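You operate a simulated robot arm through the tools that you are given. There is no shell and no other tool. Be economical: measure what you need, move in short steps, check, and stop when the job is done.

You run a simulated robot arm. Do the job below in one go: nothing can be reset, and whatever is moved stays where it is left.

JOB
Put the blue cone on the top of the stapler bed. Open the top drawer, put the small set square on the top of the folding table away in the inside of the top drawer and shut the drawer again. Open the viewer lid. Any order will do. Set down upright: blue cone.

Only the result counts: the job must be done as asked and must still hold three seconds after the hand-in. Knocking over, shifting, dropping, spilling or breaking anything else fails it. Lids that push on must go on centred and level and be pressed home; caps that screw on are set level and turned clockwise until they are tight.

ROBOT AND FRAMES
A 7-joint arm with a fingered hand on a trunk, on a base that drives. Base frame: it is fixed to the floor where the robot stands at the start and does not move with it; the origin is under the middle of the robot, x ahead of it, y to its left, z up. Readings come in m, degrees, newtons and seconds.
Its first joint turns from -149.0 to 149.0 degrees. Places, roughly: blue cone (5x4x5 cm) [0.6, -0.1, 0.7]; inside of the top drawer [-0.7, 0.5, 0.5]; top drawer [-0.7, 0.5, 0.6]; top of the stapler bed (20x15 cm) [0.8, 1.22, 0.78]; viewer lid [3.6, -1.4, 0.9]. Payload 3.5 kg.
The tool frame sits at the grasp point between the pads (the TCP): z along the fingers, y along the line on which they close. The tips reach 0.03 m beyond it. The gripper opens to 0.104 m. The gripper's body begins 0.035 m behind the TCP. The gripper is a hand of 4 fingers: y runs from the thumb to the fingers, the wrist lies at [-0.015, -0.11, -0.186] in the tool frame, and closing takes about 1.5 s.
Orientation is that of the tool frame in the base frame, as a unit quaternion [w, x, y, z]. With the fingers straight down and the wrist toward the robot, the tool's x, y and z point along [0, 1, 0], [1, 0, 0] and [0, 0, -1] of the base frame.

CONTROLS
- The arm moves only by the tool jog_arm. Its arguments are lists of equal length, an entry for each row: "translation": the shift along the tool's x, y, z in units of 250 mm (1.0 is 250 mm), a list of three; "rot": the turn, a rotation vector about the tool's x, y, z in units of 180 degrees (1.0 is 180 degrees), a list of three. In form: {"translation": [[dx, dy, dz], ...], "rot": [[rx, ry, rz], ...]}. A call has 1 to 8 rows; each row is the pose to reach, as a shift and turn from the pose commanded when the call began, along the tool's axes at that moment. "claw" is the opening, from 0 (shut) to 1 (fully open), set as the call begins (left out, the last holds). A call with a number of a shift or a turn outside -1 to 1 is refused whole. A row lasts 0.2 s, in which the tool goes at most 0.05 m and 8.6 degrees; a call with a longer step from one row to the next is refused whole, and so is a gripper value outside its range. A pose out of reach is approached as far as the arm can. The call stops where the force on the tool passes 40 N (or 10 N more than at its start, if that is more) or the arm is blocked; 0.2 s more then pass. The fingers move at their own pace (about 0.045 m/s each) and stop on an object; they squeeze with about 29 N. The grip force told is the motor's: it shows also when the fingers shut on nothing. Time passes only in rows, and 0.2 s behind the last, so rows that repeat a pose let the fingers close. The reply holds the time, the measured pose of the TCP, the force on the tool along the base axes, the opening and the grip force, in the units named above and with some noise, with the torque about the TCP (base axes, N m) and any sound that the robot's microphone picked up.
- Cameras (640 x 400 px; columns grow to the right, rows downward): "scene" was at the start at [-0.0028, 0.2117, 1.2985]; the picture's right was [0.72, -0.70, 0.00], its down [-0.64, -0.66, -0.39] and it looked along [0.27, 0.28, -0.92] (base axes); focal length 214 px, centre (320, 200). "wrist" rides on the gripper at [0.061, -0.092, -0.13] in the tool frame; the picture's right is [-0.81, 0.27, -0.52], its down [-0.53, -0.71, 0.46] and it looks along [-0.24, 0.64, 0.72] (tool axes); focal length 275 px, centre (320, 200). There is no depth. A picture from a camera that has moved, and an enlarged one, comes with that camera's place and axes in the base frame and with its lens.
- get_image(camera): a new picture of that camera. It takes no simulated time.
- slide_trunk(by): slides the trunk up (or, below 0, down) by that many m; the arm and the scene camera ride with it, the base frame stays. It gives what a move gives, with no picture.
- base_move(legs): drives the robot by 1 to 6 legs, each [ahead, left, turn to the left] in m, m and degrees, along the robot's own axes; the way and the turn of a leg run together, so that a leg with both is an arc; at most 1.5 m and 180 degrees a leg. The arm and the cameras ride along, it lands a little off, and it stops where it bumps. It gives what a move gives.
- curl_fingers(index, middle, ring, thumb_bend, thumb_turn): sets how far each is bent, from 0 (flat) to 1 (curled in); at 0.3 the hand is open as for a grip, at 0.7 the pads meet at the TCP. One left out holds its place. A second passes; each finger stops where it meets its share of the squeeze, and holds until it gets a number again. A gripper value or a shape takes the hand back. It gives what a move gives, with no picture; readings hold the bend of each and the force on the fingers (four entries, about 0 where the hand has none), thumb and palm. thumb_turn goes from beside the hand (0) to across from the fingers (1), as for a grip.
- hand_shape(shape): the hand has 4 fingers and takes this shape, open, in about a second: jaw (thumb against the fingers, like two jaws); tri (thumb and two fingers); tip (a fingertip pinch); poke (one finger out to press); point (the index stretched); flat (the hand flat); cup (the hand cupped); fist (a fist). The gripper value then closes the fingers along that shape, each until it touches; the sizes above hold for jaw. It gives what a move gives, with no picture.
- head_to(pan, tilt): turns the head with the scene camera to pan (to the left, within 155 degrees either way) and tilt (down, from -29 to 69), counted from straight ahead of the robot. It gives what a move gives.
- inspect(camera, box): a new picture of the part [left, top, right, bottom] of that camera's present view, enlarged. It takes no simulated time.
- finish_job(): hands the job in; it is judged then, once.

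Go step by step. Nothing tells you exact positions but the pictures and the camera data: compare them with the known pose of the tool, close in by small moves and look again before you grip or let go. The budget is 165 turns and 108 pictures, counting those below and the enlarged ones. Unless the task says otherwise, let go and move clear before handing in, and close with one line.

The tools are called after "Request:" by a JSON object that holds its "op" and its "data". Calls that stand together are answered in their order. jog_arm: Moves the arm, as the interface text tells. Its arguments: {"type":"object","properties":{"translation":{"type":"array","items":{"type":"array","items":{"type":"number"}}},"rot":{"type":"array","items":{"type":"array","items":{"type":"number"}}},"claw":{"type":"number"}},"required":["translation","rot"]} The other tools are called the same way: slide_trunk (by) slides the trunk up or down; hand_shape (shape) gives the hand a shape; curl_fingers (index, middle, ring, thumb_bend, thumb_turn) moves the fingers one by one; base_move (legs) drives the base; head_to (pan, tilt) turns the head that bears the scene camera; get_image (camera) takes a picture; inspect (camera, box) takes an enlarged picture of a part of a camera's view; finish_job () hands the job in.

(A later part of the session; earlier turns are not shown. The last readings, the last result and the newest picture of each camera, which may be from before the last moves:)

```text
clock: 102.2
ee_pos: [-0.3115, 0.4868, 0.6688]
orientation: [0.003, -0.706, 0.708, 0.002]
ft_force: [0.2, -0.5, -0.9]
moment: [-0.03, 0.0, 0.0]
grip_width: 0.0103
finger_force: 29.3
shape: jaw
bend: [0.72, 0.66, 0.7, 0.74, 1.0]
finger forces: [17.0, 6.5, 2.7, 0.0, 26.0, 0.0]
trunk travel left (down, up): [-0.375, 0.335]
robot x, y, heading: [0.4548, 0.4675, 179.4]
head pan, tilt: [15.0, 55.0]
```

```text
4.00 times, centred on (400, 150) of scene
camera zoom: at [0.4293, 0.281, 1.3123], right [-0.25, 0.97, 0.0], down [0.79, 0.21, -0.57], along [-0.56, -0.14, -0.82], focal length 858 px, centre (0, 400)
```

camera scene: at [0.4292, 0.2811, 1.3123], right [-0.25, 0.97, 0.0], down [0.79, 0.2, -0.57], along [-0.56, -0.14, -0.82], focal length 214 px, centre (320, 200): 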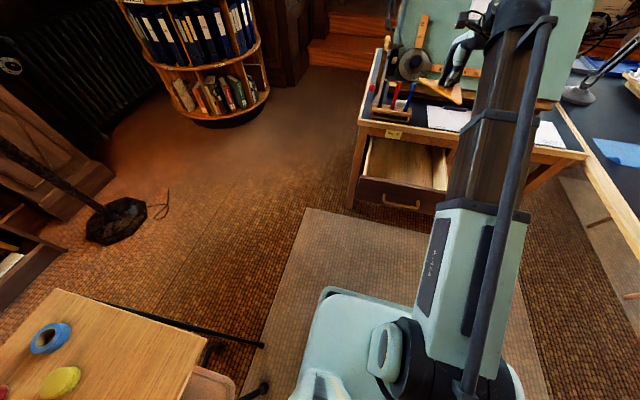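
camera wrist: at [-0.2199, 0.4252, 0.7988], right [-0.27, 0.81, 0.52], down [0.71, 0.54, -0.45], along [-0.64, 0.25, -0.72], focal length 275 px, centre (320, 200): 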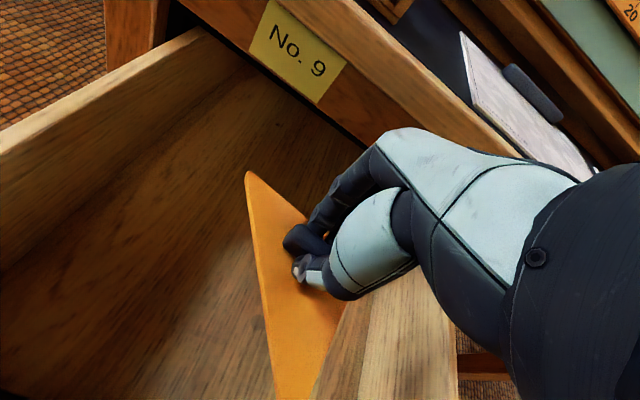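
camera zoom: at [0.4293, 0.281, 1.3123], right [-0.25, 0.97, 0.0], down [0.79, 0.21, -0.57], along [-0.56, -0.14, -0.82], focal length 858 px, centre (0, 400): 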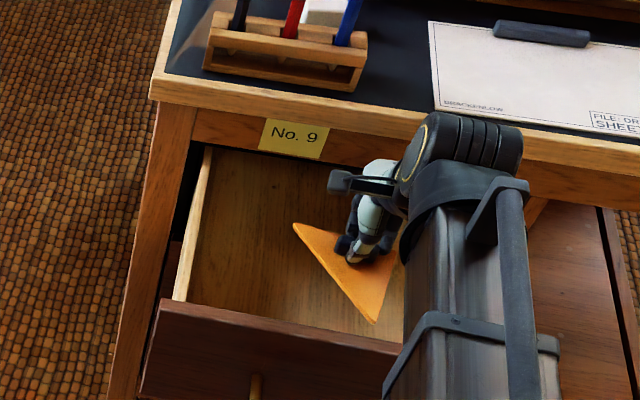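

Clear so far. I'll lower in small increments toward the drawer floor, watching the force.

Request:
{"op": "jog_arm", "data": {"translation": [[0, 0, 0.1], [0, 0, 0.2], [0, 0, 0.3], [0, 0, 0.3]], "rot": [[0, 0, 0], [0, 0, 0], [0, 0, 0], [0, 0, 0]]}}

Request:
{"op": "inspect", "data": {"camera": "scene", "box": [340, 100, 460, 200]}}

Request:
{"op": "get_image", "data": {"camera": "wrist"}}

```text
clock: 103.2
ee_pos: [-0.3117, 0.4887, 0.5947]
orientation: [0.002, -0.706, 0.708, 0.002]
ft_force: [0.3, 0.5, 0.0]
moment: [-0.04, 0.02, -0.01]
grip_width: 0.0103
finger_force: 29.5
shape: jaw
bend: [0.72, 0.66, 0.7, 0.74, 1.0]
finger forces: [17.1, 6.5, 2.4, 0.0, 26.0, 0.0]
trunk travel left (down, up): [-0.375, 0.335]
robot x, y, heading: [0.4518, 0.4719, 179.1]
head pan, tilt: [15.0, 55.0]
```

```text
4.00 times, centred on (400, 150) of scene
camera zoom: at [0.4292, 0.281, 1.3123], right [-0.25, 0.97, 0.0], down [0.79, 0.21, -0.57], along [-0.56, -0.14, -0.82], focal length 858 px, centre (0, 400)
```

zoom: 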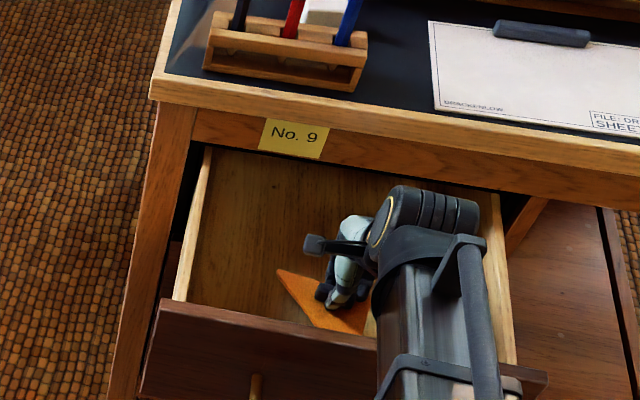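

```text
44 pictures are left
camera wrist: at [-0.2201, 0.4261, 0.7234], right [-0.27, 0.81, 0.52], down [0.71, 0.54, -0.45], along [-0.64, 0.25, -0.72], focal length 275 px, centre (320, 200)
```

wrist: 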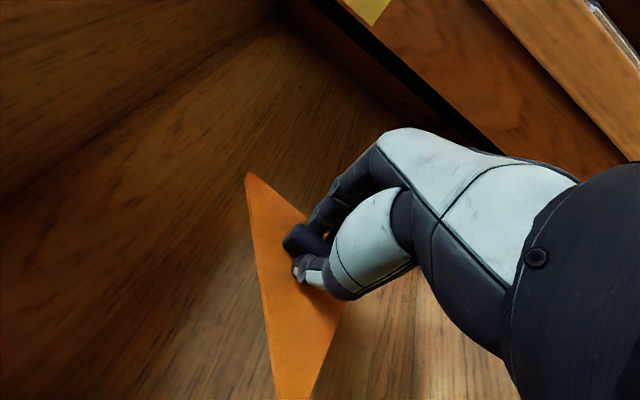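

No contact yet at plate height ≈0.55. I'll continue down 1 cm at a time.

Request:
{"op": "jog_arm", "data": {"translation": [[0, 0, 0.03], [0, 0, 0.06], [0, 0, 0.06]], "rot": [[0, 0, 0], [0, 0, 0], [0, 0, 0]]}}

Request:
{"op": "jog_arm", "data": {"translation": [[0, 0, 0.02], [0, 0, 0.04], [0, 0, 0.04]], "rot": [[0, 0, 0], [0, 0, 0], [0, 0, 0]]}}

Request:
{"op": "inspect", "data": {"camera": "scene", "box": [360, 130, 460, 200]}}

```text
clock: 104.0
ee_pos: [-0.311, 0.4886, 0.5778]
orientation: [0.002, -0.706, 0.708, 0.002]
ft_force: [-0.3, -0.2, -1.0]
moment: [0.0, -0.01, -0.02]
grip_width: 0.0101
finger_force: 29.0
shape: jaw
bend: [0.72, 0.66, 0.7, 0.74, 1.0]
finger forces: [17.1, 6.5, 2.5, 0.1, 25.9, 0.0]
trunk travel left (down, up): [-0.375, 0.335]
robot x, y, heading: [0.451, 0.4695, 179.5]
head pan, tilt: [15.0, 55.0]
```

```text
clock: 104.8
ee_pos: [-0.3114, 0.4878, 0.5702]
orientation: [0.003, -0.706, 0.708, 0.002]
ft_force: [0.8, 0.0, -0.5]
moment: [0.02, 0.03, 0.0]
grip_width: 0.0103
finger_force: 28.9
shape: jaw
bend: [0.72, 0.66, 0.7, 0.74, 1.0]
finger forces: [17.2, 6.5, 2.4, 0.0, 25.9, 0.0]
trunk travel left (down, up): [-0.375, 0.335]
robot x, y, heading: [0.4544, 0.4698, 179.5]
head pan, tilt: [15.0, 55.0]
```

```text
5.71 times, centred on (410, 165) of scene
camera zoom: at [0.4292, 0.281, 1.3123], right [-0.25, 0.97, 0.0], down [0.79, 0.21, -0.57], along [-0.56, -0.14, -0.82], focal length 1226 px, centre (-194, 400)
```

zoom: 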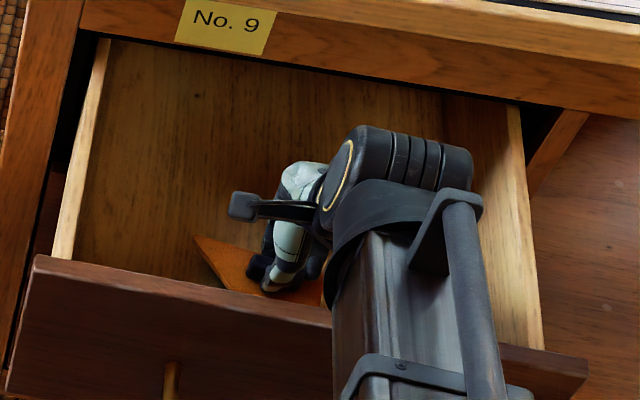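

Still free. I'll continue down, 1 cm then 0.5 cm.

Request:
{"op": "jog_arm", "data": {"translation": [[0, 0, 0.02], [0, 0, 0.04], [0, 0, 0.04]], "rot": [[0, 0, 0], [0, 0, 0], [0, 0, 0]]}}

Request:
{"op": "jog_arm", "data": {"translation": [[0, 0, 0.012], [0, 0, 0.02], [0, 0, 0.02]], "rot": [[0, 0, 0], [0, 0, 0], [0, 0, 0]]}}

```text
clock: 105.6
ee_pos: [-0.3101, 0.487, 0.5574]
orientation: [0.003, -0.706, 0.708, 0.003]
ft_force: [-0.2, 0.2, -1.1]
moment: [0.04, 0.03, -0.02]
grip_width: 0.0104
finger_force: 29.2
shape: jaw
bend: [0.72, 0.66, 0.7, 0.74, 1.0]
finger forces: [17.1, 6.4, 2.4, 0.0, 26.0, 0.0]
trunk travel left (down, up): [-0.375, 0.335]
robot x, y, heading: [0.4548, 0.4716, 179.6]
head pan, tilt: [15.0, 55.0]
```

```text
clock: 106.4
ee_pos: [-0.311, 0.489, 0.5536]
orientation: [0.003, -0.706, 0.708, 0.002]
ft_force: [-0.2, -0.2, -1.0]
moment: [0.0, 0.02, 0.01]
grip_width: 0.0101
finger_force: 28.7
shape: jaw
bend: [0.72, 0.66, 0.7, 0.74, 1.0]
finger forces: [17.1, 6.5, 2.4, 0.0, 26.0, 0.0]
trunk travel left (down, up): [-0.375, 0.335]
robot x, y, heading: [0.453, 0.4727, 179.1]
head pan, tilt: [15.0, 55.0]
```

Request:
{"op": "jog_arm", "data": {"translation": [[0, 0, 0.012], [0, 0, 0.02], [0, 0, 0.02]], "rot": [[0, 0, 0], [0, 0, 0], [0, 0, 0]]}}

Request:
{"op": "jog_arm", "data": {"translation": [[0, 0, 0.012], [0, 0, 0.02], [0, 0, 0.02]], "rot": [[0, 0, 0], [0, 0, 0], [0, 0, 0]]}}

Request:
{"op": "get_image", "data": {"camera": "wrist"}}

```text
clock: 107.2
ee_pos: [-0.311, 0.4892, 0.5501]
orientation: [0.002, -0.706, 0.708, 0.003]
ft_force: [-0.1, 0.9, 4.5]
moment: [-0.1, 0.15, -0.02]
grip_width: 0.0102
finger_force: 28.9
shape: jaw
bend: [0.72, 0.66, 0.7, 0.74, 1.0]
finger forces: [22.9, 6.5, 2.6, 0.1, 26.3, 0.0]
trunk travel left (down, up): [-0.375, 0.335]
robot x, y, heading: [0.4524, 0.4731, 179.2]
head pan, tilt: [15.0, 55.0]
```

```text
clock: 107.9
ee_pos: [-0.3116, 0.4886, 0.5497]
orientation: [-0.003, -0.706, 0.709, 0.006]
ft_force: [-1.0, 1.2, 21.8]
moment: [-0.18, 0.09, 0.05]
grip_width: 0.0108
finger_force: 29.2
shape: jaw
bend: [0.72, 0.66, 0.7, 0.75, 1.0]
finger forces: [29.6, 7.7, 2.7, 0.0, 36.0, 0.0]
trunk travel left (down, up): [-0.375, 0.335]
robot x, y, heading: [0.4558, 0.4671, 179.6]
head pan, tilt: [15.0, 55.0]
stopped in row 3: the force on the tool passed its limit at 42 N (the readings are from after the stop); the commanded pose is now the measured one
```

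```text
42 pictures are left
camera wrist: at [-0.2193, 0.4264, 0.6778], right [-0.27, 0.81, 0.53], down [0.71, 0.53, -0.46], along [-0.65, 0.25, -0.72], focal length 275 px, centre (320, 200)
```

wrist: 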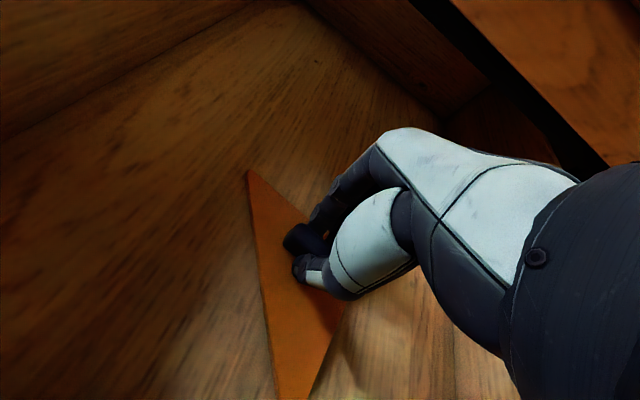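

On the floor of the drawer. I'll ease up 2 mm, open, and lift out.

Request:
{"op": "jog_arm", "data": {"translation": [[0, 0, -0.008], [0, 0, -0.008], [0, 0, -0.008], [0, 0, -0.008], [0, 0, -0.008], [0, 0, -0.008]], "rot": [[0, 0, 0], [0, 0, 0], [0, 0, 0], [0, 0, 0], [0, 0, 0], [0, 0, 0]], "claw": 0.6}}

Request:
{"op": "jog_arm", "data": {"translation": [[0, 0, -0.08], [0, 0, -0.2], [0, 0, -0.38], [0, 0, -0.56], [0, 0, -0.74], [0, 0, -0.9]], "rot": [[0, 0, 0], [0, 0, 0], [0, 0, 0], [0, 0, 0], [0, 0, 0], [0, 0, 0]]}}

Request:
{"op": "get_image", "data": {"camera": "wrist"}}

Request:
{"op": "inspect", "data": {"camera": "scene", "box": [340, 100, 460, 200]}}

```text
clock: 109.3
ee_pos: [-0.3111, 0.4878, 0.5492]
orientation: [0.001, -0.707, 0.708, 0.004]
ft_force: [-1.0, -0.2, 12.1]
moment: [-0.1, -0.52, -0.03]
grip_width: 0.0622
finger_force: 0.0
shape: jaw
bend: [0.29, 0.41, 0.37, 0.65, 1.0]
finger forces: [0.0, 0.0, 0.1, 0.1, 11.8, 0.0]
trunk travel left (down, up): [-0.375, 0.335]
robot x, y, heading: [0.4525, 0.47, 179.4]
head pan, tilt: [15.0, 55.0]
```

```text
clock: 110.7
ee_pos: [-0.3104, 0.4875, 0.7738]
orientation: [0.0, -0.705, 0.709, 0.005]
ft_force: [0.3, -0.2, -0.5]
moment: [0.01, -0.01, -0.01]
grip_width: 0.062
finger_force: 0.1
shape: jaw
bend: [0.29, 0.41, 0.37, 0.65, 1.0]
finger forces: [0.0, 0.1, 0.0, 0.0, 0.0, 0.0]
trunk travel left (down, up): [-0.375, 0.335]
robot x, y, heading: [0.4519, 0.4732, 179.4]
head pan, tilt: [15.0, 55.0]
```

```text
41 pictures are left
camera wrist: at [-0.2188, 0.4263, 0.9032], right [-0.27, 0.81, 0.52], down [0.71, 0.53, -0.46], along [-0.65, 0.25, -0.72], focal length 275 px, centre (320, 200)
```

wrist: 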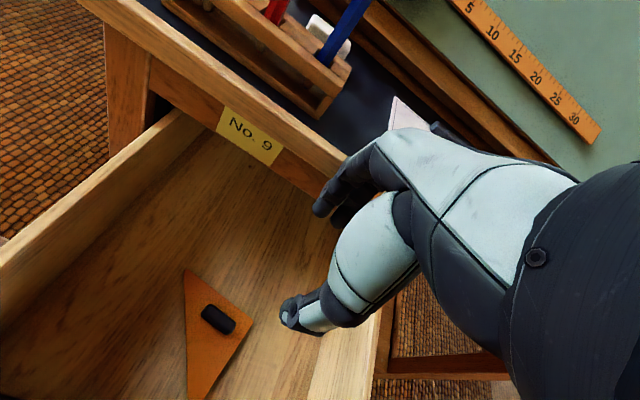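

```text
4.00 times, centred on (400, 150) of scene
camera zoom: at [0.4292, 0.2811, 1.3122], right [-0.25, 0.97, 0.0], down [0.79, 0.21, -0.57], along [-0.56, -0.14, -0.82], focal length 858 px, centre (0, 400)
```

zoom: 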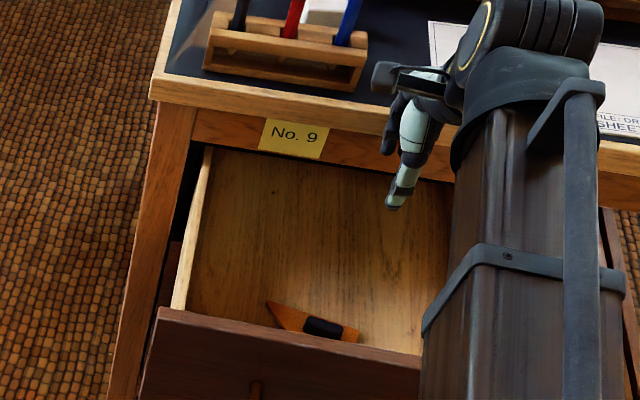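

The set square lies flat inside the drawer. Now I'll back off, pitch the hand forward again as before, and re-grip the handle to push the drawer shut.

Request:
{"op": "jog_arm", "data": {"translation": [[0, 0, -0.15], [0, 0, -0.25]], "rot": [[0, 0, 0], [0, 0, 0]]}}

Request:
{"op": "base_move", "data": {"legs": [[-0.348, 0, 0]]}}

Request:
{"op": "jog_arm", "data": {"translation": [[0, 0.034, 0.12], [0, 0.068, 0.24], [0, 0.1, 0.36], [0, 0.136, 0.49], [0, 0.17, 0.62], [0, 0.2, 0.75], [0, 0.23, 0.88], [0, 0.25, 0.97]], "rot": [[-0.0452, -0.0016, -0.0056], [-0.0904, -0.0032, -0.0113], [-0.1356, -0.0048, -0.0169], [-0.1808, -0.0064, -0.0226], [-0.226, -0.008, -0.0282], [-0.2711, -0.0097, -0.0339], [-0.3163, -0.0113, -0.0395], [-0.3615, -0.0129, -0.0452]]}}

Request:
{"op": "head_to", "data": {"pan": 10, "tilt": 45}}

Request:
{"op": "inspect", "data": {"camera": "scene", "box": [280, 110, 480, 235]}}

```text
clock: 111.3
ee_pos: [-0.3083, 0.4864, 0.8355]
orientation: [0.001, -0.707, 0.708, 0.004]
ft_force: [-0.9, 0.6, 0.0]
moment: [0.01, 0.0, 0.0]
grip_width: 0.0623
finger_force: 0.0
shape: jaw
bend: [0.29, 0.41, 0.37, 0.65, 1.0]
finger forces: [0.0, 0.0, 0.0, 0.0, 0.1, 0.0]
trunk travel left (down, up): [-0.375, 0.335]
robot x, y, heading: [0.4549, 0.469, 179.4]
head pan, tilt: [15.0, 55.0]
```

```text
clock: 113.6
ee_pos: [0.0349, 0.4844, 0.836]
orientation: [0.001, -0.706, 0.708, 0.005]
ft_force: [-0.2, -0.4, -0.9]
moment: [-0.01, -0.04, 0.0]
grip_width: 0.0623
finger_force: 0.0
shape: jaw
bend: [0.29, 0.41, 0.37, 0.65, 1.0]
finger forces: [0.0, 0.1, 0.0, 0.1, 0.0, 0.1]
trunk travel left (down, up): [-0.375, 0.335]
robot x, y, heading: [0.8, 0.4697, 179.6]
head pan, tilt: [15.0, 55.0]
```

```text
clock: 115.4
ee_pos: [-0.0291, 0.4864, 0.5931]
orientation: [0.365, 0.64, -0.546, -0.399]
ft_force: [0.7, 0.8, -0.4]
moment: [-0.01, 0.02, -0.01]
grip_width: 0.062
finger_force: 0.2
shape: jaw
bend: [0.29, 0.41, 0.37, 0.65, 1.0]
finger forces: [0.0, 0.1, 0.0, 0.1, 0.1, 0.1]
out of reach, approached as far as the arm can: row 5, 6
trunk travel left (down, up): [-0.375, 0.335]
robot x, y, heading: [0.8003, 0.4655, 179.2]
head pan, tilt: [15.0, 55.0]
```

```text
clock: 116.1
ee_pos: [-0.0288, 0.4864, 0.5942]
orientation: [0.365, 0.64, -0.546, -0.398]
ft_force: [0.6, -0.9, 0.5]
moment: [-0.01, -0.01, 0.0]
grip_width: 0.0622
finger_force: 0.0
shape: jaw
bend: [0.29, 0.41, 0.37, 0.65, 1.0]
finger forces: [0.0, 0.0, 0.1, 0.0, 0.0, 0.0]
trunk travel left (down, up): [-0.375, 0.335]
robot x, y, heading: [0.802, 0.4657, 179.3]
head pan, tilt: [10.0, 45.0]
```

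```text
3.20 times, centred on (380, 172) of scene
camera zoom: at [0.7641, 0.2827, 1.3256], right [-0.16, 0.99, 0.0], down [0.7, 0.12, -0.71], along [-0.7, -0.12, -0.71], focal length 686 px, centre (128, 288)
```

zoom: 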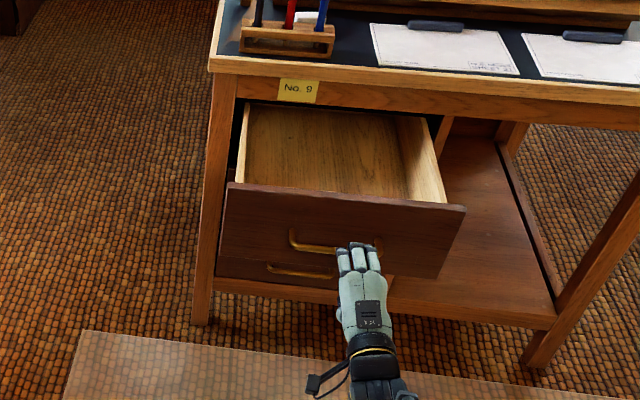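

Nearly back at the grasp pose. I'll complete the pitch and advance onto the bar.

Request:
{"op": "jog_arm", "data": {"translation": [[-0.01, 0.03, 0.13], [-0.018, 0.065, 0.26], [-0.026, 0.095, 0.37], [-0.026, 0.095, 0.37]], "rot": [[-0.02, 0, 0], [-0.045, 0, 0], [-0.045, 0, 0], [-0.045, 0, 0]]}}

Request:
{"op": "get_image", "data": {"camera": "wrist"}}

Request:
{"op": "inspect", "data": {"camera": "scene", "box": [350, 160, 430, 210]}}

```text
clock: 117.1
ee_pos: [-0.1223, 0.4871, 0.5764]
orientation: [0.41, 0.616, -0.514, -0.434]
ft_force: [0.1, 0.0, -0.1]
moment: [-0.01, 0.01, -0.02]
grip_width: 0.0624
finger_force: 0.0
shape: jaw
bend: [0.29, 0.41, 0.37, 0.65, 1.0]
finger forces: [0.0, 0.0, 0.0, 0.0, 0.0, 0.1]
trunk travel left (down, up): [-0.375, 0.335]
robot x, y, heading: [0.8049, 0.4657, 179.7]
head pan, tilt: [10.0, 45.0]
```

```text
38 pictures are left
camera wrist: at [0.0328, 0.4471, 0.5201], right [0.34, 0.79, 0.5], down [-0.29, 0.6, -0.75], along [-0.89, 0.11, 0.43], focal length 275 px, centre (320, 200)
```

wrist: 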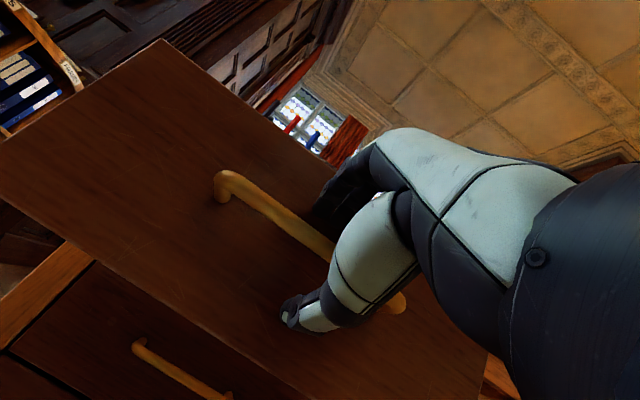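

```text
8.00 times, centred on (390, 185) of scene
camera zoom: at [0.7641, 0.2827, 1.3257], right [-0.16, 0.99, 0.0], down [0.7, 0.12, -0.71], along [-0.7, -0.12, -0.71], focal length 1716 px, centre (-240, 320)
```

zoom: 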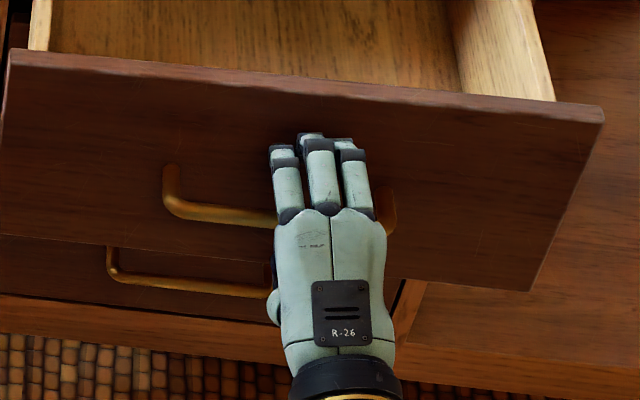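

Same grasp geometry as before. I'll close on the bar and drive forward 0.2 m, with a check before the last stretch.

Request:
{"op": "jog_arm", "data": {"translation": [[0, 0, 0], [0, 0, 0], [0, 0, 0], [0, 0, 0], [0, 0, 0], [0, 0, 0], [0, 0, 0], [0, 0, 0]], "rot": [[0, 0, 0], [0, 0, 0], [0, 0, 0], [0, 0, 0], [0, 0, 0], [0, 0, 0], [0, 0, 0], [0, 0, 0]], "claw": 0.0}}

Request:
{"op": "base_move", "data": {"legs": [[0.2, 0, 0]]}}

Request:
{"op": "inspect", "data": {"camera": "scene", "box": [300, 110, 480, 222]}}

```text
clock: 118.9
ee_pos: [-0.1233, 0.4872, 0.5763]
orientation: [0.409, 0.616, -0.515, -0.434]
ft_force: [-1.7, 1.3, -9.0]
moment: [-0.04, -0.04, -0.03]
grip_width: 0.0001
finger_force: 28.9
shape: jaw
bend: [0.7, 0.7, 0.7, 0.73, 1.0]
finger forces: [4.8, 0.0, 0.0, 0.0, 28.1, 0.0]
trunk travel left (down, up): [-0.375, 0.335]
robot x, y, heading: [0.7955, 0.4706, 179.5]
head pan, tilt: [10.0, 45.0]
```

```text
clock: 120.5
ee_pos: [-0.3245, 0.4899, 0.5765]
orientation: [0.41, 0.617, -0.514, -0.433]
ft_force: [1.1, -5.1, -11.3]
moment: [-0.04, -0.08, 0.0]
grip_width: 0.0
finger_force: 28.9
shape: jaw
bend: [0.7, 0.7, 0.7, 0.73, 1.0]
finger forces: [2.5, 0.0, 0.1, 0.0, 28.4, 0.0]
trunk travel left (down, up): [-0.375, 0.335]
robot x, y, heading: [0.5974, 0.4704, 179.4]
head pan, tilt: [10.0, 45.0]
```

```text
3.56 times, centred on (390, 166) of scene
camera zoom: at [0.5618, 0.2843, 1.3256], right [-0.16, 0.99, 0.0], down [0.7, 0.12, -0.71], along [-0.7, -0.12, -0.71], focal length 763 px, centre (71, 321)
```

zoom: 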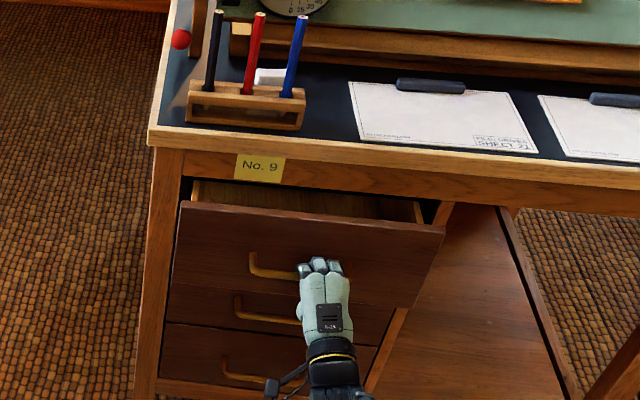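

About 6 cm remain. I'll drive 0.055 m and finish with a gentle arm push.

Request:
{"op": "base_move", "data": {"legs": [[0.055, 0, 0]]}}

Request:
{"op": "jog_arm", "data": {"translation": [[0, 0.003, 0.012], [0, 0.006, 0.024], [0, 0.009, 0.036], [0, 0.012, 0.048]], "rot": [[0, 0, 0], [0, 0, 0], [0, 0, 0], [0, 0, 0]]}}

Request:
{"op": "inspect", "data": {"camera": "scene", "box": [320, 120, 480, 220]}}

```text
clock: 121.4
ee_pos: [-0.3783, 0.491, 0.5757]
orientation: [0.408, 0.617, -0.515, -0.434]
ft_force: [1.1, -3.6, -12.2]
moment: [-0.06, -0.08, 0.0]
grip_width: 0.0
finger_force: 29.3
shape: jaw
bend: [0.7, 0.7, 0.7, 0.74, 1.0]
finger forces: [1.7, 0.0, 0.0, 0.0, 0.0, 0.0]
trunk travel left (down, up): [-0.375, 0.335]
robot x, y, heading: [0.5418, 0.4699, 179.3]
head pan, tilt: [10.0, 45.0]
```

```text
clock: 122.4
ee_pos: [-0.3908, 0.4895, 0.5751]
orientation: [0.409, 0.617, -0.514, -0.433]
ft_force: [-3.5, 0.9, -6.6]
moment: [-0.07, -0.05, -0.05]
grip_width: 0.0002
finger_force: 28.6
shape: jaw
bend: [0.7, 0.7, 0.7, 0.74, 1.0]
finger forces: [3.6, 0.0, 0.0, 0.1, 0.1, 0.0]
trunk travel left (down, up): [-0.375, 0.335]
robot x, y, heading: [0.5442, 0.4703, 179.4]
head pan, tilt: [10.0, 45.0]
```

```text
4.00 times, centred on (400, 170) of scene
camera zoom: at [0.5071, 0.2852, 1.3257], right [-0.16, 0.99, 0.0], down [0.7, 0.12, -0.71], along [-0.7, -0.12, -0.71], focal length 858 px, centre (0, 320)
```

zoom: 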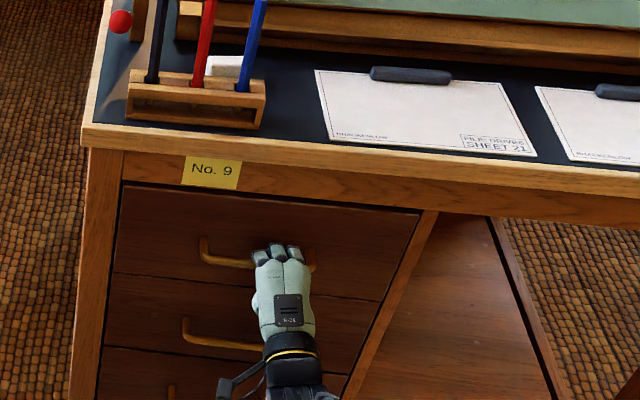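

It looks shut. I'll push a little further to confirm a firm stop.

Request:
{"op": "jog_arm", "data": {"translation": [[0, 0.008, 0.03], [0, 0.016, 0.06], [0, 0.02, 0.08]], "rot": [[0, 0, 0], [0, 0, 0], [0, 0, 0]]}}

Request:
{"op": "inspect", "data": {"camera": "scene", "box": [320, 150, 440, 225]}}

```text
clock: 123.2
ee_pos: [-0.4078, 0.4881, 0.5772]
orientation: [0.411, 0.617, -0.512, -0.433]
ft_force: [33.9, 0.2, -2.0]
moment: [-0.06, 0.14, 0.16]
grip_width: 0.0
finger_force: 29.1
shape: jaw
bend: [0.7, 0.7, 0.7, 0.74, 1.0]
finger forces: [48.0, 0.0, 0.0, 0.0, 11.2, 0.1]
trunk travel left (down, up): [-0.375, 0.335]
robot x, y, heading: [0.5465, 0.4654, 179.2]
head pan, tilt: [10.0, 45.0]
```

```text
5.33 times, centred on (380, 188) of scene
camera zoom: at [0.51, 0.2851, 1.3258], right [-0.16, 0.99, 0.0], down [0.7, 0.12, -0.71], along [-0.7, -0.12, -0.71], focal length 1144 px, centre (0, 267)
```

zoom: 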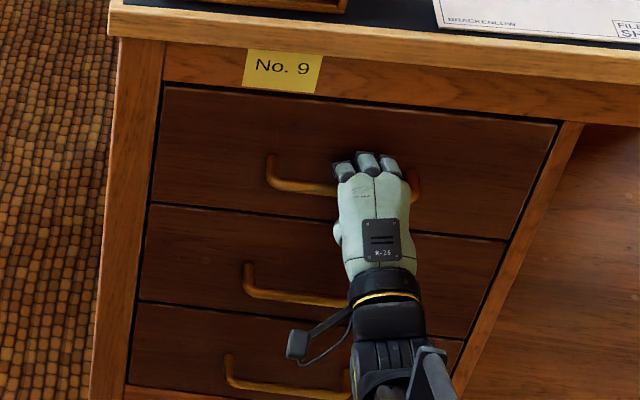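

The drawer is firmly shut. I'll ease back, open the hand and retreat straight out without dragging the handle.

Request:
{"op": "jog_arm", "data": {"translation": [[0, -0.012, -0.04], [0, -0.012, -0.04], [0, -0.012, -0.04], [0, -0.012, -0.04], [0, -0.012, -0.04], [0, -0.012, -0.04]], "rot": [[0, 0, 0], [0, 0, 0], [0, 0, 0], [0, 0, 0], [0, 0, 0], [0, 0, 0]], "claw": 0.6}}

Request:
{"op": "jog_arm", "data": {"translation": [[0.01, -0.03, -0.12], [0.02, -0.06, -0.24], [0.03, -0.09, -0.36]], "rot": [[0, 0, 0], [0, 0, 0], [0, 0, 0]]}}

Request:
{"op": "get_image", "data": {"camera": "wrist"}}

```text
clock: 124.6
ee_pos: [-0.4006, 0.4885, 0.5757]
orientation: [0.409, 0.617, -0.514, -0.433]
ft_force: [24.6, 1.8, -5.4]
moment: [-0.09, 0.31, -0.23]
grip_width: 0.0549
finger_force: 0.1
shape: jaw
bend: [0.75, 0.45, 0.42, 0.65, 1.0]
finger forces: [10.1, 6.7, 6.9, 0.1, 0.0, 0.0]
trunk travel left (down, up): [-0.375, 0.335]
robot x, y, heading: [0.5411, 0.4702, 179.6]
head pan, tilt: [10.0, 45.0]
```

```text
clock: 125.4
ee_pos: [-0.3082, 0.489, 0.5785]
orientation: [0.409, 0.616, -0.515, -0.434]
ft_force: [0.1, -0.3, 0.4]
moment: [0.0, -0.03, 0.01]
grip_width: 0.0618
finger_force: 0.1
shape: jaw
bend: [0.29, 0.41, 0.37, 0.65, 1.0]
finger forces: [0.0, 0.0, 0.1, 0.0, 0.1, 0.0]
trunk travel left (down, up): [-0.375, 0.335]
robot x, y, heading: [0.5445, 0.4686, 179.6]
head pan, tilt: [10.0, 45.0]
```

```text
33 pictures are left
camera wrist: at [-0.1523, 0.4492, 0.5213], right [0.34, 0.79, 0.5], down [-0.29, 0.6, -0.75], along [-0.9, 0.11, 0.43], focal length 275 px, centre (320, 200)
```

wrist: 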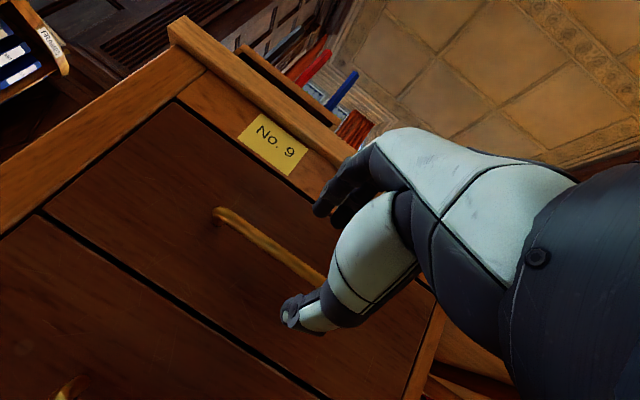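

The drawer is shut and the hand is clear. Now I'll fold the arm back up and drive backward out along the clear aisle, then turn toward the viewer bench.

Request:
{"op": "base_move", "data": {"legs": [[-0.25, 0, 0]]}}

Request:
{"op": "jog_arm", "data": {"translation": [[-0.012, 0.11, -0.065], [-0.025, 0.22, -0.13], [-0.037, 0.33, -0.195], [-0.05, 0.44, -0.26], [-0.062, 0.55, -0.325], [-0.075, 0.66, -0.39], [-0.088, 0.77, -0.455], [-0.1, 0.88, -0.52]], "rot": [[0.0452, 0.0016, 0.0056], [0.0904, 0.0032, 0.0113], [0.1356, 0.0048, 0.0169], [0.1808, 0.0064, 0.0226], [0.226, 0.008, 0.0282], [0.2711, 0.0097, 0.0339], [0.3163, 0.0113, 0.0395], [0.3615, 0.0129, 0.0452]]}}

Request:
{"op": "jog_arm", "data": {"translation": [[0, 0, -0.18], [0, 0, -0.36], [0, 0, -0.54], [0, 0, -0.72], [0, 0, -0.8]], "rot": [[0.015, 0, 0], [0.03, 0, 0], [0.045, 0, 0], [0.045, 0, 0], [0.045, 0, 0]]}}

Request:
{"op": "head_to", "data": {"pan": 150, "tilt": 20}}

Request:
{"op": "get_image", "data": {"camera": "scene"}}

```text
clock: 127.3
ee_pos: [-0.058, 0.4865, 0.5775]
orientation: [0.409, 0.616, -0.515, -0.434]
ft_force: [-0.2, -0.6, 0.1]
moment: [-0.02, 0.05, -0.02]
grip_width: 0.0621
finger_force: 0.1
shape: jaw
bend: [0.29, 0.41, 0.37, 0.65, 1.0]
finger forces: [0.0, 0.0, 0.0, 0.0, 0.0, 0.0]
trunk travel left (down, up): [-0.375, 0.335]
robot x, y, heading: [0.7951, 0.4647, 179.5]
head pan, tilt: [10.0, 45.0]
```

```text
clock: 129.1
ee_pos: [0.0013, 0.4907, 0.8272]
orientation: [0.051, 0.711, -0.699, -0.049]
ft_force: [-0.4, -0.5, 0.5]
moment: [-0.01, -0.03, 0.02]
grip_width: 0.0624
finger_force: 0.1
shape: jaw
bend: [0.29, 0.41, 0.37, 0.65, 1.0]
finger forces: [0.0, 0.0, 0.0, 0.1, 0.0, 0.0]
out of reach, approached as far as the arm can: row 4, 5
trunk travel left (down, up): [-0.375, 0.335]
robot x, y, heading: [0.7965, 0.467, 179.3]
head pan, tilt: [10.0, 45.0]
```

```text
clock: 130.3
ee_pos: [0.0331, 0.4906, 1.0269]
orientation: [0.001, 0.714, -0.7, 0.001]
ft_force: [-0.5, -0.3, -0.2]
moment: [0.03, -0.01, -0.01]
grip_width: 0.0623
finger_force: 0.1
shape: jaw
bend: [0.29, 0.41, 0.37, 0.65, 1.0]
finger forces: [0.1, 0.1, 0.1, 0.0, 0.1, 0.0]
trunk travel left (down, up): [-0.375, 0.335]
robot x, y, heading: [0.7948, 0.4699, 179.4]
head pan, tilt: [10.0, 45.0]
```

```text
clock: 132.5
ee_pos: [0.0317, 0.4905, 1.0253]
orientation: [0.0, 0.714, -0.7, 0.001]
ft_force: [-0.5, 0.3, 0.2]
moment: [0.0, 0.01, 0.0]
grip_width: 0.0625
finger_force: 0.1
shape: jaw
bend: [0.29, 0.41, 0.37, 0.65, 1.0]
finger forces: [0.0, 0.0, 0.0, 0.1, 0.0, 0.0]
trunk travel left (down, up): [-0.375, 0.335]
robot x, y, heading: [0.7967, 0.4661, 179.4]
head pan, tilt: [150.0, 20.0]
```

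```text
32 pictures are left
camera scene: at [0.9196, 0.2486, 1.3644], right [-0.51, -0.86, 0.0], down [-0.29, 0.17, -0.94], along [0.81, -0.48, -0.34], focal length 214 px, centre (320, 200)
```

scene: 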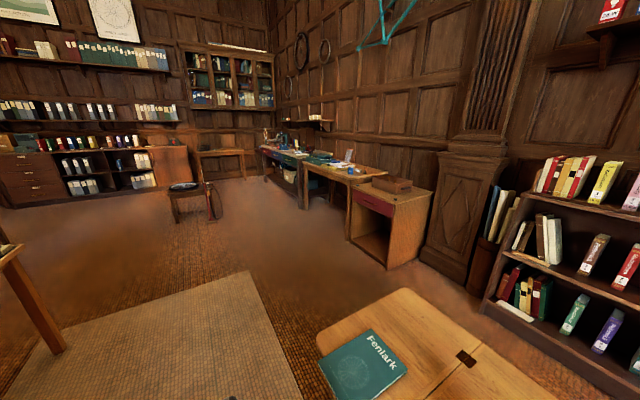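

The aisle to the bench is clear. I'll drive back, turn, and advance partway toward the viewer.

Request:
{"op": "base_move", "data": {"legs": [[-1.15, 0, 0], [0, 0, 146], [1.4, 0, 0]]}}

Request:
{"op": "head_to", "data": {"pan": -25, "tilt": 30}}

Request:
{"op": "get_image", "data": {"camera": "scene"}}

```text
clock: 150.9
ee_pos: [3.6987, -0.7861, 1.026]
orientation: [0.0, 0.878, 0.478, 0.001]
ft_force: [-0.4, 0.3, 0.7]
moment: [-0.02, 0.0, 0.02]
grip_width: 0.0622
finger_force: 0.1
shape: jaw
bend: [0.29, 0.41, 0.37, 0.65, 1.0]
finger forces: [0.1, 0.0, 0.0, 0.1, 0.0, 0.0]
trunk travel left (down, up): [-0.375, 0.335]
robot x, y, heading: [3.0777, -0.3376, -34.3]
head pan, tilt: [150.0, 20.0]
```

```text
clock: 153.5
ee_pos: [3.6984, -0.7862, 1.0252]
orientation: [-0.002, 0.879, 0.477, 0.001]
ft_force: [1.0, 0.8, 0.5]
moment: [0.05, -0.04, 0.0]
grip_width: 0.0625
finger_force: 0.1
shape: jaw
bend: [0.29, 0.41, 0.37, 0.65, 1.0]
finger forces: [0.0, 0.0, 0.0, 0.1, 0.0, 0.1]
trunk travel left (down, up): [-0.375, 0.335]
robot x, y, heading: [3.0809, -0.3406, -34.7]
head pan, tilt: [-25.0, 30.0]
```

```text
31 pictures are left
camera scene: at [3.1857, -0.2525, 1.3483], right [-0.86, -0.51, 0.0], down [-0.25, 0.43, -0.87], along [0.44, -0.75, -0.5], focal length 214 px, centre (320, 200)
```

scene: 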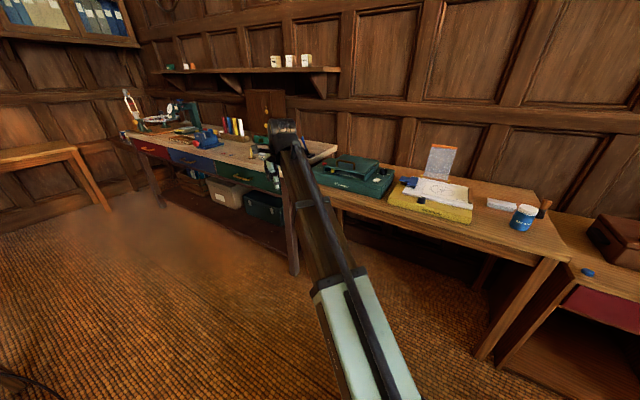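

The green viewer is in view on the bench. I'll zoom in to understand its lid.

Request:
{"op": "inspect", "data": {"camera": "scene", "box": [310, 140, 406, 200]}}

```text
6.67 times, centred on (358, 170) of scene
camera zoom: at [3.1857, -0.2525, 1.3483], right [-0.86, -0.51, 0.0], down [-0.25, 0.43, -0.87], along [0.44, -0.75, -0.5], focal length 1430 px, centre (67, 400)
```

zoom: 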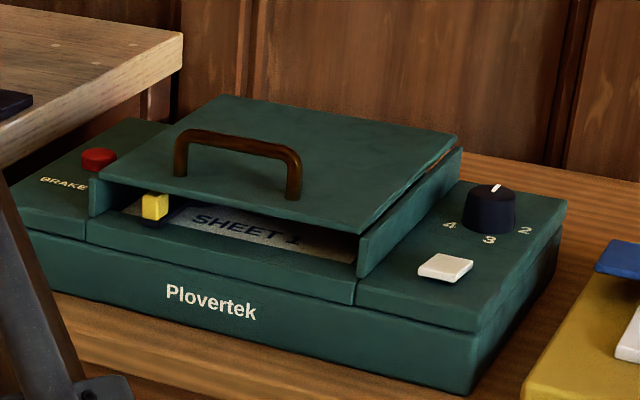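

The lid is the flat plate with the brown bar handle (bar about y -1.307, z≈0.935, x 3.58–3.69), hinged at the wall side. I'll raise the trunk and stand square in front of it so I can repeat the pitched handle grip.

Request:
{"op": "slide_trunk", "data": {"by": 0.32}}

Request:
{"op": "base_move", "data": {"legs": [[0.535, 0.237, 0], [0, 0, -55.3]]}}

Request:
{"op": "head_to", "data": {"pan": 10, "tilt": 50}}

Request:
{"op": "get_image", "data": {"camera": "scene"}}

Request:
{"op": "get_image", "data": {"camera": "wrist"}}

```text
clock: 156.7
ee_pos: [3.6986, -0.7864, 1.3449]
orientation: [0.0, 0.878, 0.478, 0.001]
ft_force: [0.3, 0.1, 0.0]
moment: [0.0, -0.03, 0.01]
grip_width: 0.0623
finger_force: 0.0
shape: jaw
bend: [0.29, 0.41, 0.37, 0.65, 1.0]
finger forces: [0.0, 0.0, 0.0, 0.1, 0.0, 0.0]
trunk travel left (down, up): [-0.695, 0.015]
robot x, y, heading: [3.0783, -0.3406, -34.5]
head pan, tilt: [-25.0, 30.0]
```

```text
clock: 162.4
ee_pos: [3.6443, -1.2074, 1.3462]
orientation: [0.0, 1.0, 0.02, 0.0]
ft_force: [-0.1, 0.2, 0.2]
moment: [0.01, -0.01, 0.01]
grip_width: 0.0623
finger_force: 0.0
shape: jaw
bend: [0.29, 0.41, 0.37, 0.65, 1.0]
finger forces: [0.1, 0.0, 0.1, 0.0, 0.1, 0.0]
trunk travel left (down, up): [-0.695, 0.015]
robot x, y, heading: [3.6555, -0.4436, -89.3]
head pan, tilt: [-25.0, 30.0]
```

```text
clock: 163.5
ee_pos: [3.6444, -1.2063, 1.3464]
orientation: [0.0, 1.0, 0.02, 0.0]
ft_force: [0.4, -0.1, -0.9]
moment: [-0.04, -0.01, 0.02]
grip_width: 0.0624
finger_force: 0.1
shape: jaw
bend: [0.29, 0.41, 0.37, 0.65, 1.0]
finger forces: [0.0, 0.0, 0.1, 0.0, 0.0, 0.0]
trunk travel left (down, up): [-0.695, 0.015]
robot x, y, heading: [3.6553, -0.4438, -89.5]
head pan, tilt: [10.0, 50.0]
```

```text
29 pictures are left
camera scene: at [3.8385, -0.4726, 1.6388], right [-0.98, -0.18, 0.0], down [-0.14, 0.75, -0.64], along [0.12, -0.63, -0.77], focal length 214 px, centre (320, 200)
```

scene: 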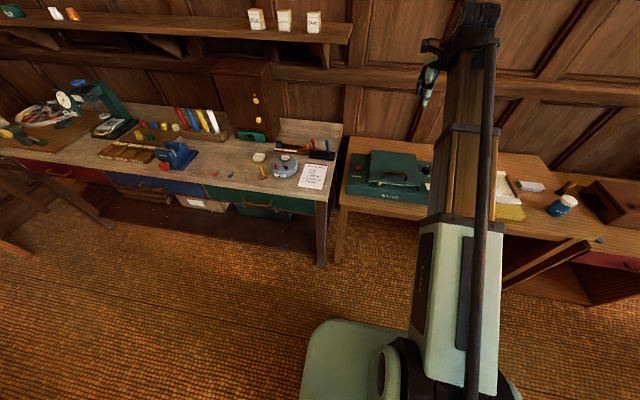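

```text
28 pictures are left
camera wrist: at [3.7015, -1.1127, 1.4762], right [-0.8, -0.31, 0.52], down [-0.56, 0.69, -0.46], along [-0.22, -0.65, -0.72], focal length 275 px, centre (320, 200)
```

wrist: 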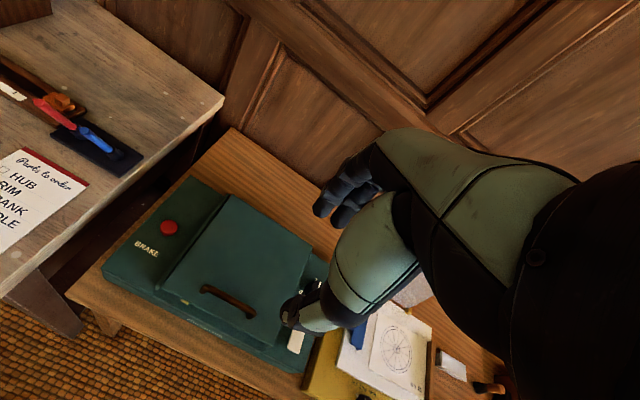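

I'm square to the viewer. I'll zoom both cameras onto the handle to triangulate it.

Request:
{"op": "inspect", "data": {"camera": "scene", "box": [340, 140, 436, 200]}}

Request:
{"op": "inspect", "data": {"camera": "wrist", "box": [150, 190, 310, 390]}}

```text
6.67 times, centred on (388, 170) of scene
camera zoom: at [3.8385, -0.4726, 1.6388], right [-0.98, -0.18, 0.0], down [-0.14, 0.75, -0.64], along [0.12, -0.63, -0.77], focal length 1430 px, centre (-133, 400)
```

zoom: 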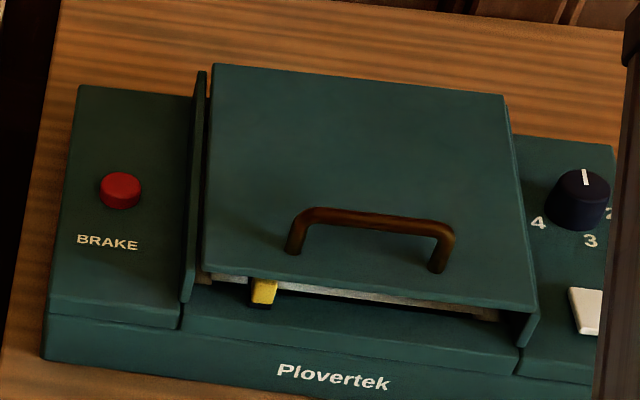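

```text
2.00 times, centred on (230, 290) of wrist
camera zoom: at [3.7015, -1.1127, 1.4762], right [-0.8, -0.31, 0.52], down [-0.56, 0.69, -0.46], along [-0.22, -0.65, -0.72], focal length 551 px, centre (500, 20)
```

zoom: 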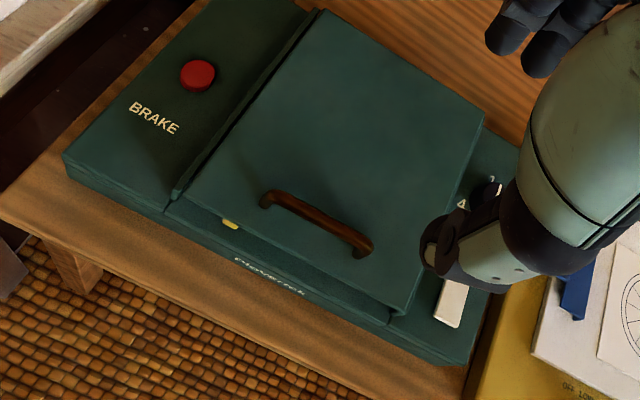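

The handle bar triangulates to [3.622,-1.26,0.957], so the lid top is z≈0.92 with its front edge at y≈-1.22. I'll grip the lid's front edge with the thumb underneath, starting with the hand pitched forward so it ends up pointing down as the lid opens.

Request:
{"op": "base_move", "data": {"legs": [[-0.114, 0, 0]]}}

Request:
{"op": "jog_arm", "data": {"translation": [[-0.05, 0, 0.18], [-0.1, 0, 0.36], [-0.136, 0, 0.54], [-0.136, 0, 0.66]], "rot": [[0, 0, 0.004], [0, 0, 0.008], [0, 0, 0.012], [0, 0, 0.012]], "claw": 0.5}}

Request:
{"op": "jog_arm", "data": {"translation": [[0, 0.034, 0.12], [0, 0.068, 0.24], [0, 0.1, 0.36], [0, 0.136, 0.49], [0, 0.17, 0.62], [0, 0.2, 0.75], [0, 0.22, 0.88], [0, 0.23, 0.95]], "rot": [[-0.046, 0, 0], [-0.092, 0, 0], [-0.138, 0, 0], [-0.184, 0, 0], [-0.23, 0, 0], [-0.276, 0, 0], [-0.322, 0, 0], [-0.368, 0, 0]]}}

Request:
{"op": "get_image", "data": {"camera": "wrist"}}

Request:
{"op": "inspect", "data": {"camera": "scene", "box": [340, 120, 468, 200]}}

```text
clock: 164.7
ee_pos: [3.6425, -1.0914, 1.3473]
orientation: [0.001, 1.0, 0.019, 0.001]
ft_force: [-0.1, 0.7, 0.3]
moment: [-0.04, 0.01, 0.02]
grip_width: 0.0622
finger_force: 0.1
shape: jaw
bend: [0.29, 0.41, 0.37, 0.65, 1.0]
finger forces: [0.1, 0.0, 0.0, 0.1, 0.1, 0.1]
trunk travel left (down, up): [-0.695, 0.015]
robot x, y, heading: [3.6529, -0.3293, -89.5]
head pan, tilt: [10.0, 50.0]
```

```text
clock: 165.7
ee_pos: [3.6107, -1.0955, 1.1812]
orientation: [0.0, 1.0, 0.0, 0.001]
ft_force: [-0.1, 0.3, 0.0]
moment: [-0.01, 0.0, 0.0]
grip_width: 0.0523
finger_force: 0.0
shape: jaw
bend: [0.74, 0.44, 0.41, 0.69, 1.0]
finger forces: [0.0, 0.0, 0.1, 0.0, 0.1, 0.0]
trunk travel left (down, up): [-0.695, 0.015]
robot x, y, heading: [3.6515, -0.3309, -89.4]
head pan, tilt: [10.0, 50.0]
```

```text
clock: 167.5
ee_pos: [3.5858, -1.1516, 0.948]
orientation: [0.543, 0.839, 0.014, 0.006]
ft_force: [0.1, 0.7, 0.0]
moment: [-0.02, 0.01, 0.01]
grip_width: 0.0522
finger_force: 0.1
shape: jaw
bend: [0.74, 0.44, 0.41, 0.69, 1.0]
finger forces: [0.1, 0.1, 0.0, 0.0, 0.0, 0.1]
out of reach, approached as far as the arm can: row 5, 6, 7, 8
trunk travel left (down, up): [-0.695, 0.015]
robot x, y, heading: [3.6535, -0.329, -89.8]
head pan, tilt: [10.0, 50.0]
```

```text
25 pictures are left
camera wrist: at [3.6421, -0.9929, 0.9159], right [-0.82, 0.34, 0.47], down [-0.53, -0.14, -0.83], along [-0.21, -0.93, 0.29], focal length 275 px, centre (320, 200)
```

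wrist: 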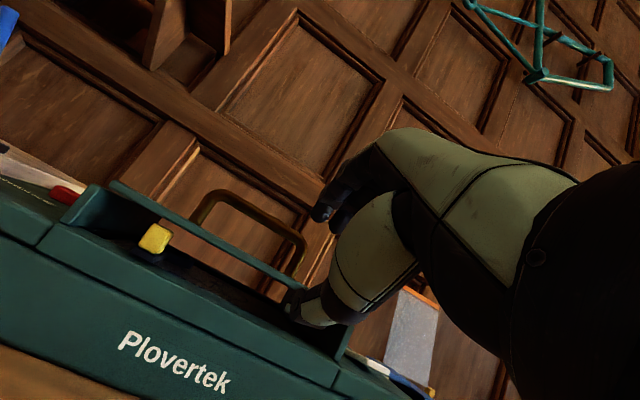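

```text
5.00 times, centred on (404, 160) of scene
camera zoom: at [3.8379, -0.3591, 1.6388], right [-0.98, -0.18, 0.0], down [-0.14, 0.75, -0.64], along [0.12, -0.63, -0.77], focal length 1072 px, centre (-100, 400)
```

zoom: 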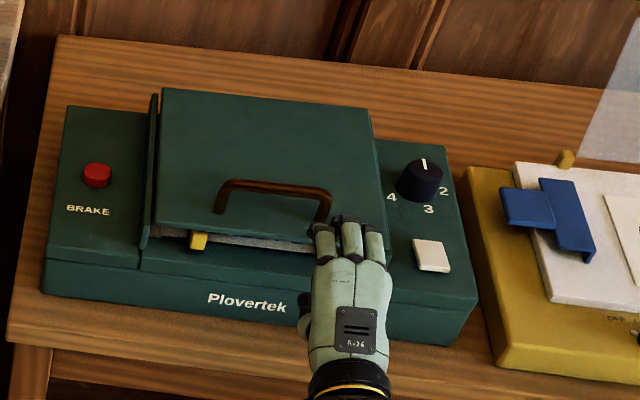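

From the front I can see the slot under the lid, with the thumb almost level with it. I'll shift the base left 3 cm, open a bit, and drop to slot height before entering.

Request:
{"op": "base_move", "data": {"legs": [[0, 0.03, 0]]}}

Request:
{"op": "jog_arm", "data": {"translation": [[0, -0.06, 0.027], [0, -0.095, 0.043], [0, -0.095, 0.043], [0, -0.095, 0.043]], "rot": [[0, 0, 0], [0, 0, 0], [0, 0, 0], [0, 0, 0]], "claw": 0.6}}

Request:
{"op": "get_image", "data": {"camera": "wrist"}}

Request:
{"op": "inspect", "data": {"camera": "scene", "box": [360, 140, 440, 190]}}

```text
clock: 168.3
ee_pos: [3.6169, -1.15, 0.9477]
orientation: [0.544, 0.839, 0.014, 0.007]
ft_force: [0.7, -0.5, -0.1]
moment: [-0.02, -0.02, -0.07]
grip_width: 0.0521
finger_force: 0.1
shape: jaw
bend: [0.74, 0.44, 0.41, 0.69, 1.0]
finger forces: [0.0, 0.1, 0.0, 0.0, 0.0, 0.0]
trunk travel left (down, up): [-0.695, 0.015]
robot x, y, heading: [3.6797, -0.3282, -89.6]
head pan, tilt: [10.0, 50.0]
```

```text
clock: 169.3
ee_pos: [3.6154, -1.1506, 0.9218]
orientation: [0.543, 0.839, 0.016, 0.008]
ft_force: [0.0, -0.9, 0.4]
moment: [0.04, 0.01, -0.01]
grip_width: 0.0618
finger_force: 0.1
shape: jaw
bend: [0.29, 0.41, 0.37, 0.65, 1.0]
finger forces: [0.1, 0.1, 0.0, 0.0, 0.0, 0.0]
trunk travel left (down, up): [-0.695, 0.015]
robot x, y, heading: [3.6815, -0.33, -89.7]
head pan, tilt: [10.0, 50.0]
```

```text
23 pictures are left
camera wrist: at [3.671, -0.9922, 0.8907], right [-0.82, 0.33, 0.47], down [-0.53, -0.14, -0.83], along [-0.21, -0.93, 0.29], focal length 275 px, centre (320, 200)
```

wrist: 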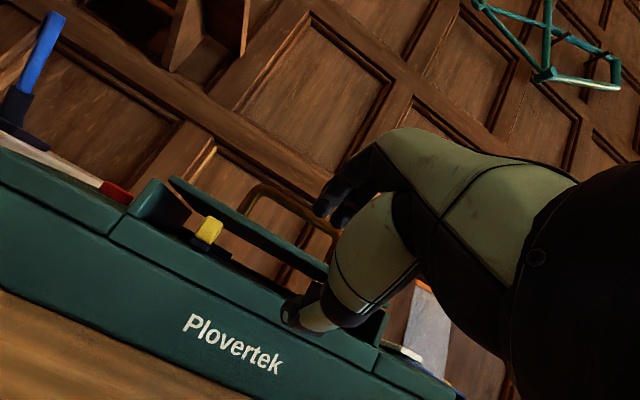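

```text
8.00 times, centred on (400, 165) of scene
camera zoom: at [3.8676, -0.3584, 1.6388], right [-0.98, -0.18, 0.0], down [-0.14, 0.75, -0.64], along [0.12, -0.63, -0.77], focal length 1716 px, centre (-320, 480)
```

zoom: 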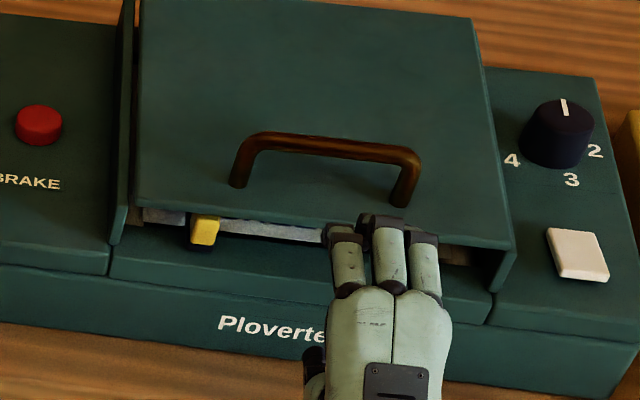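

I'll zoom the wrist view to read the slot height precisely before inserting the thumb.

Request:
{"op": "inspect", "data": {"camera": "wrist", "box": [100, 160, 400, 400]}}

```text
1.67 times, centred on (250, 280) of wrist
camera zoom: at [3.671, -0.9922, 0.8907], right [-0.82, 0.33, 0.47], down [-0.53, -0.14, -0.83], along [-0.21, -0.93, 0.29], focal length 459 px, centre (437, 67)
```

zoom: 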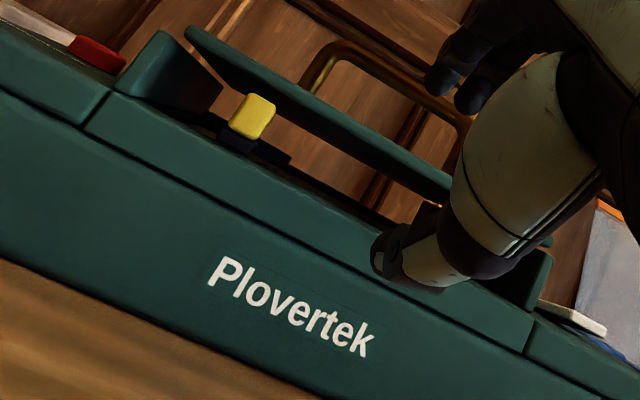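

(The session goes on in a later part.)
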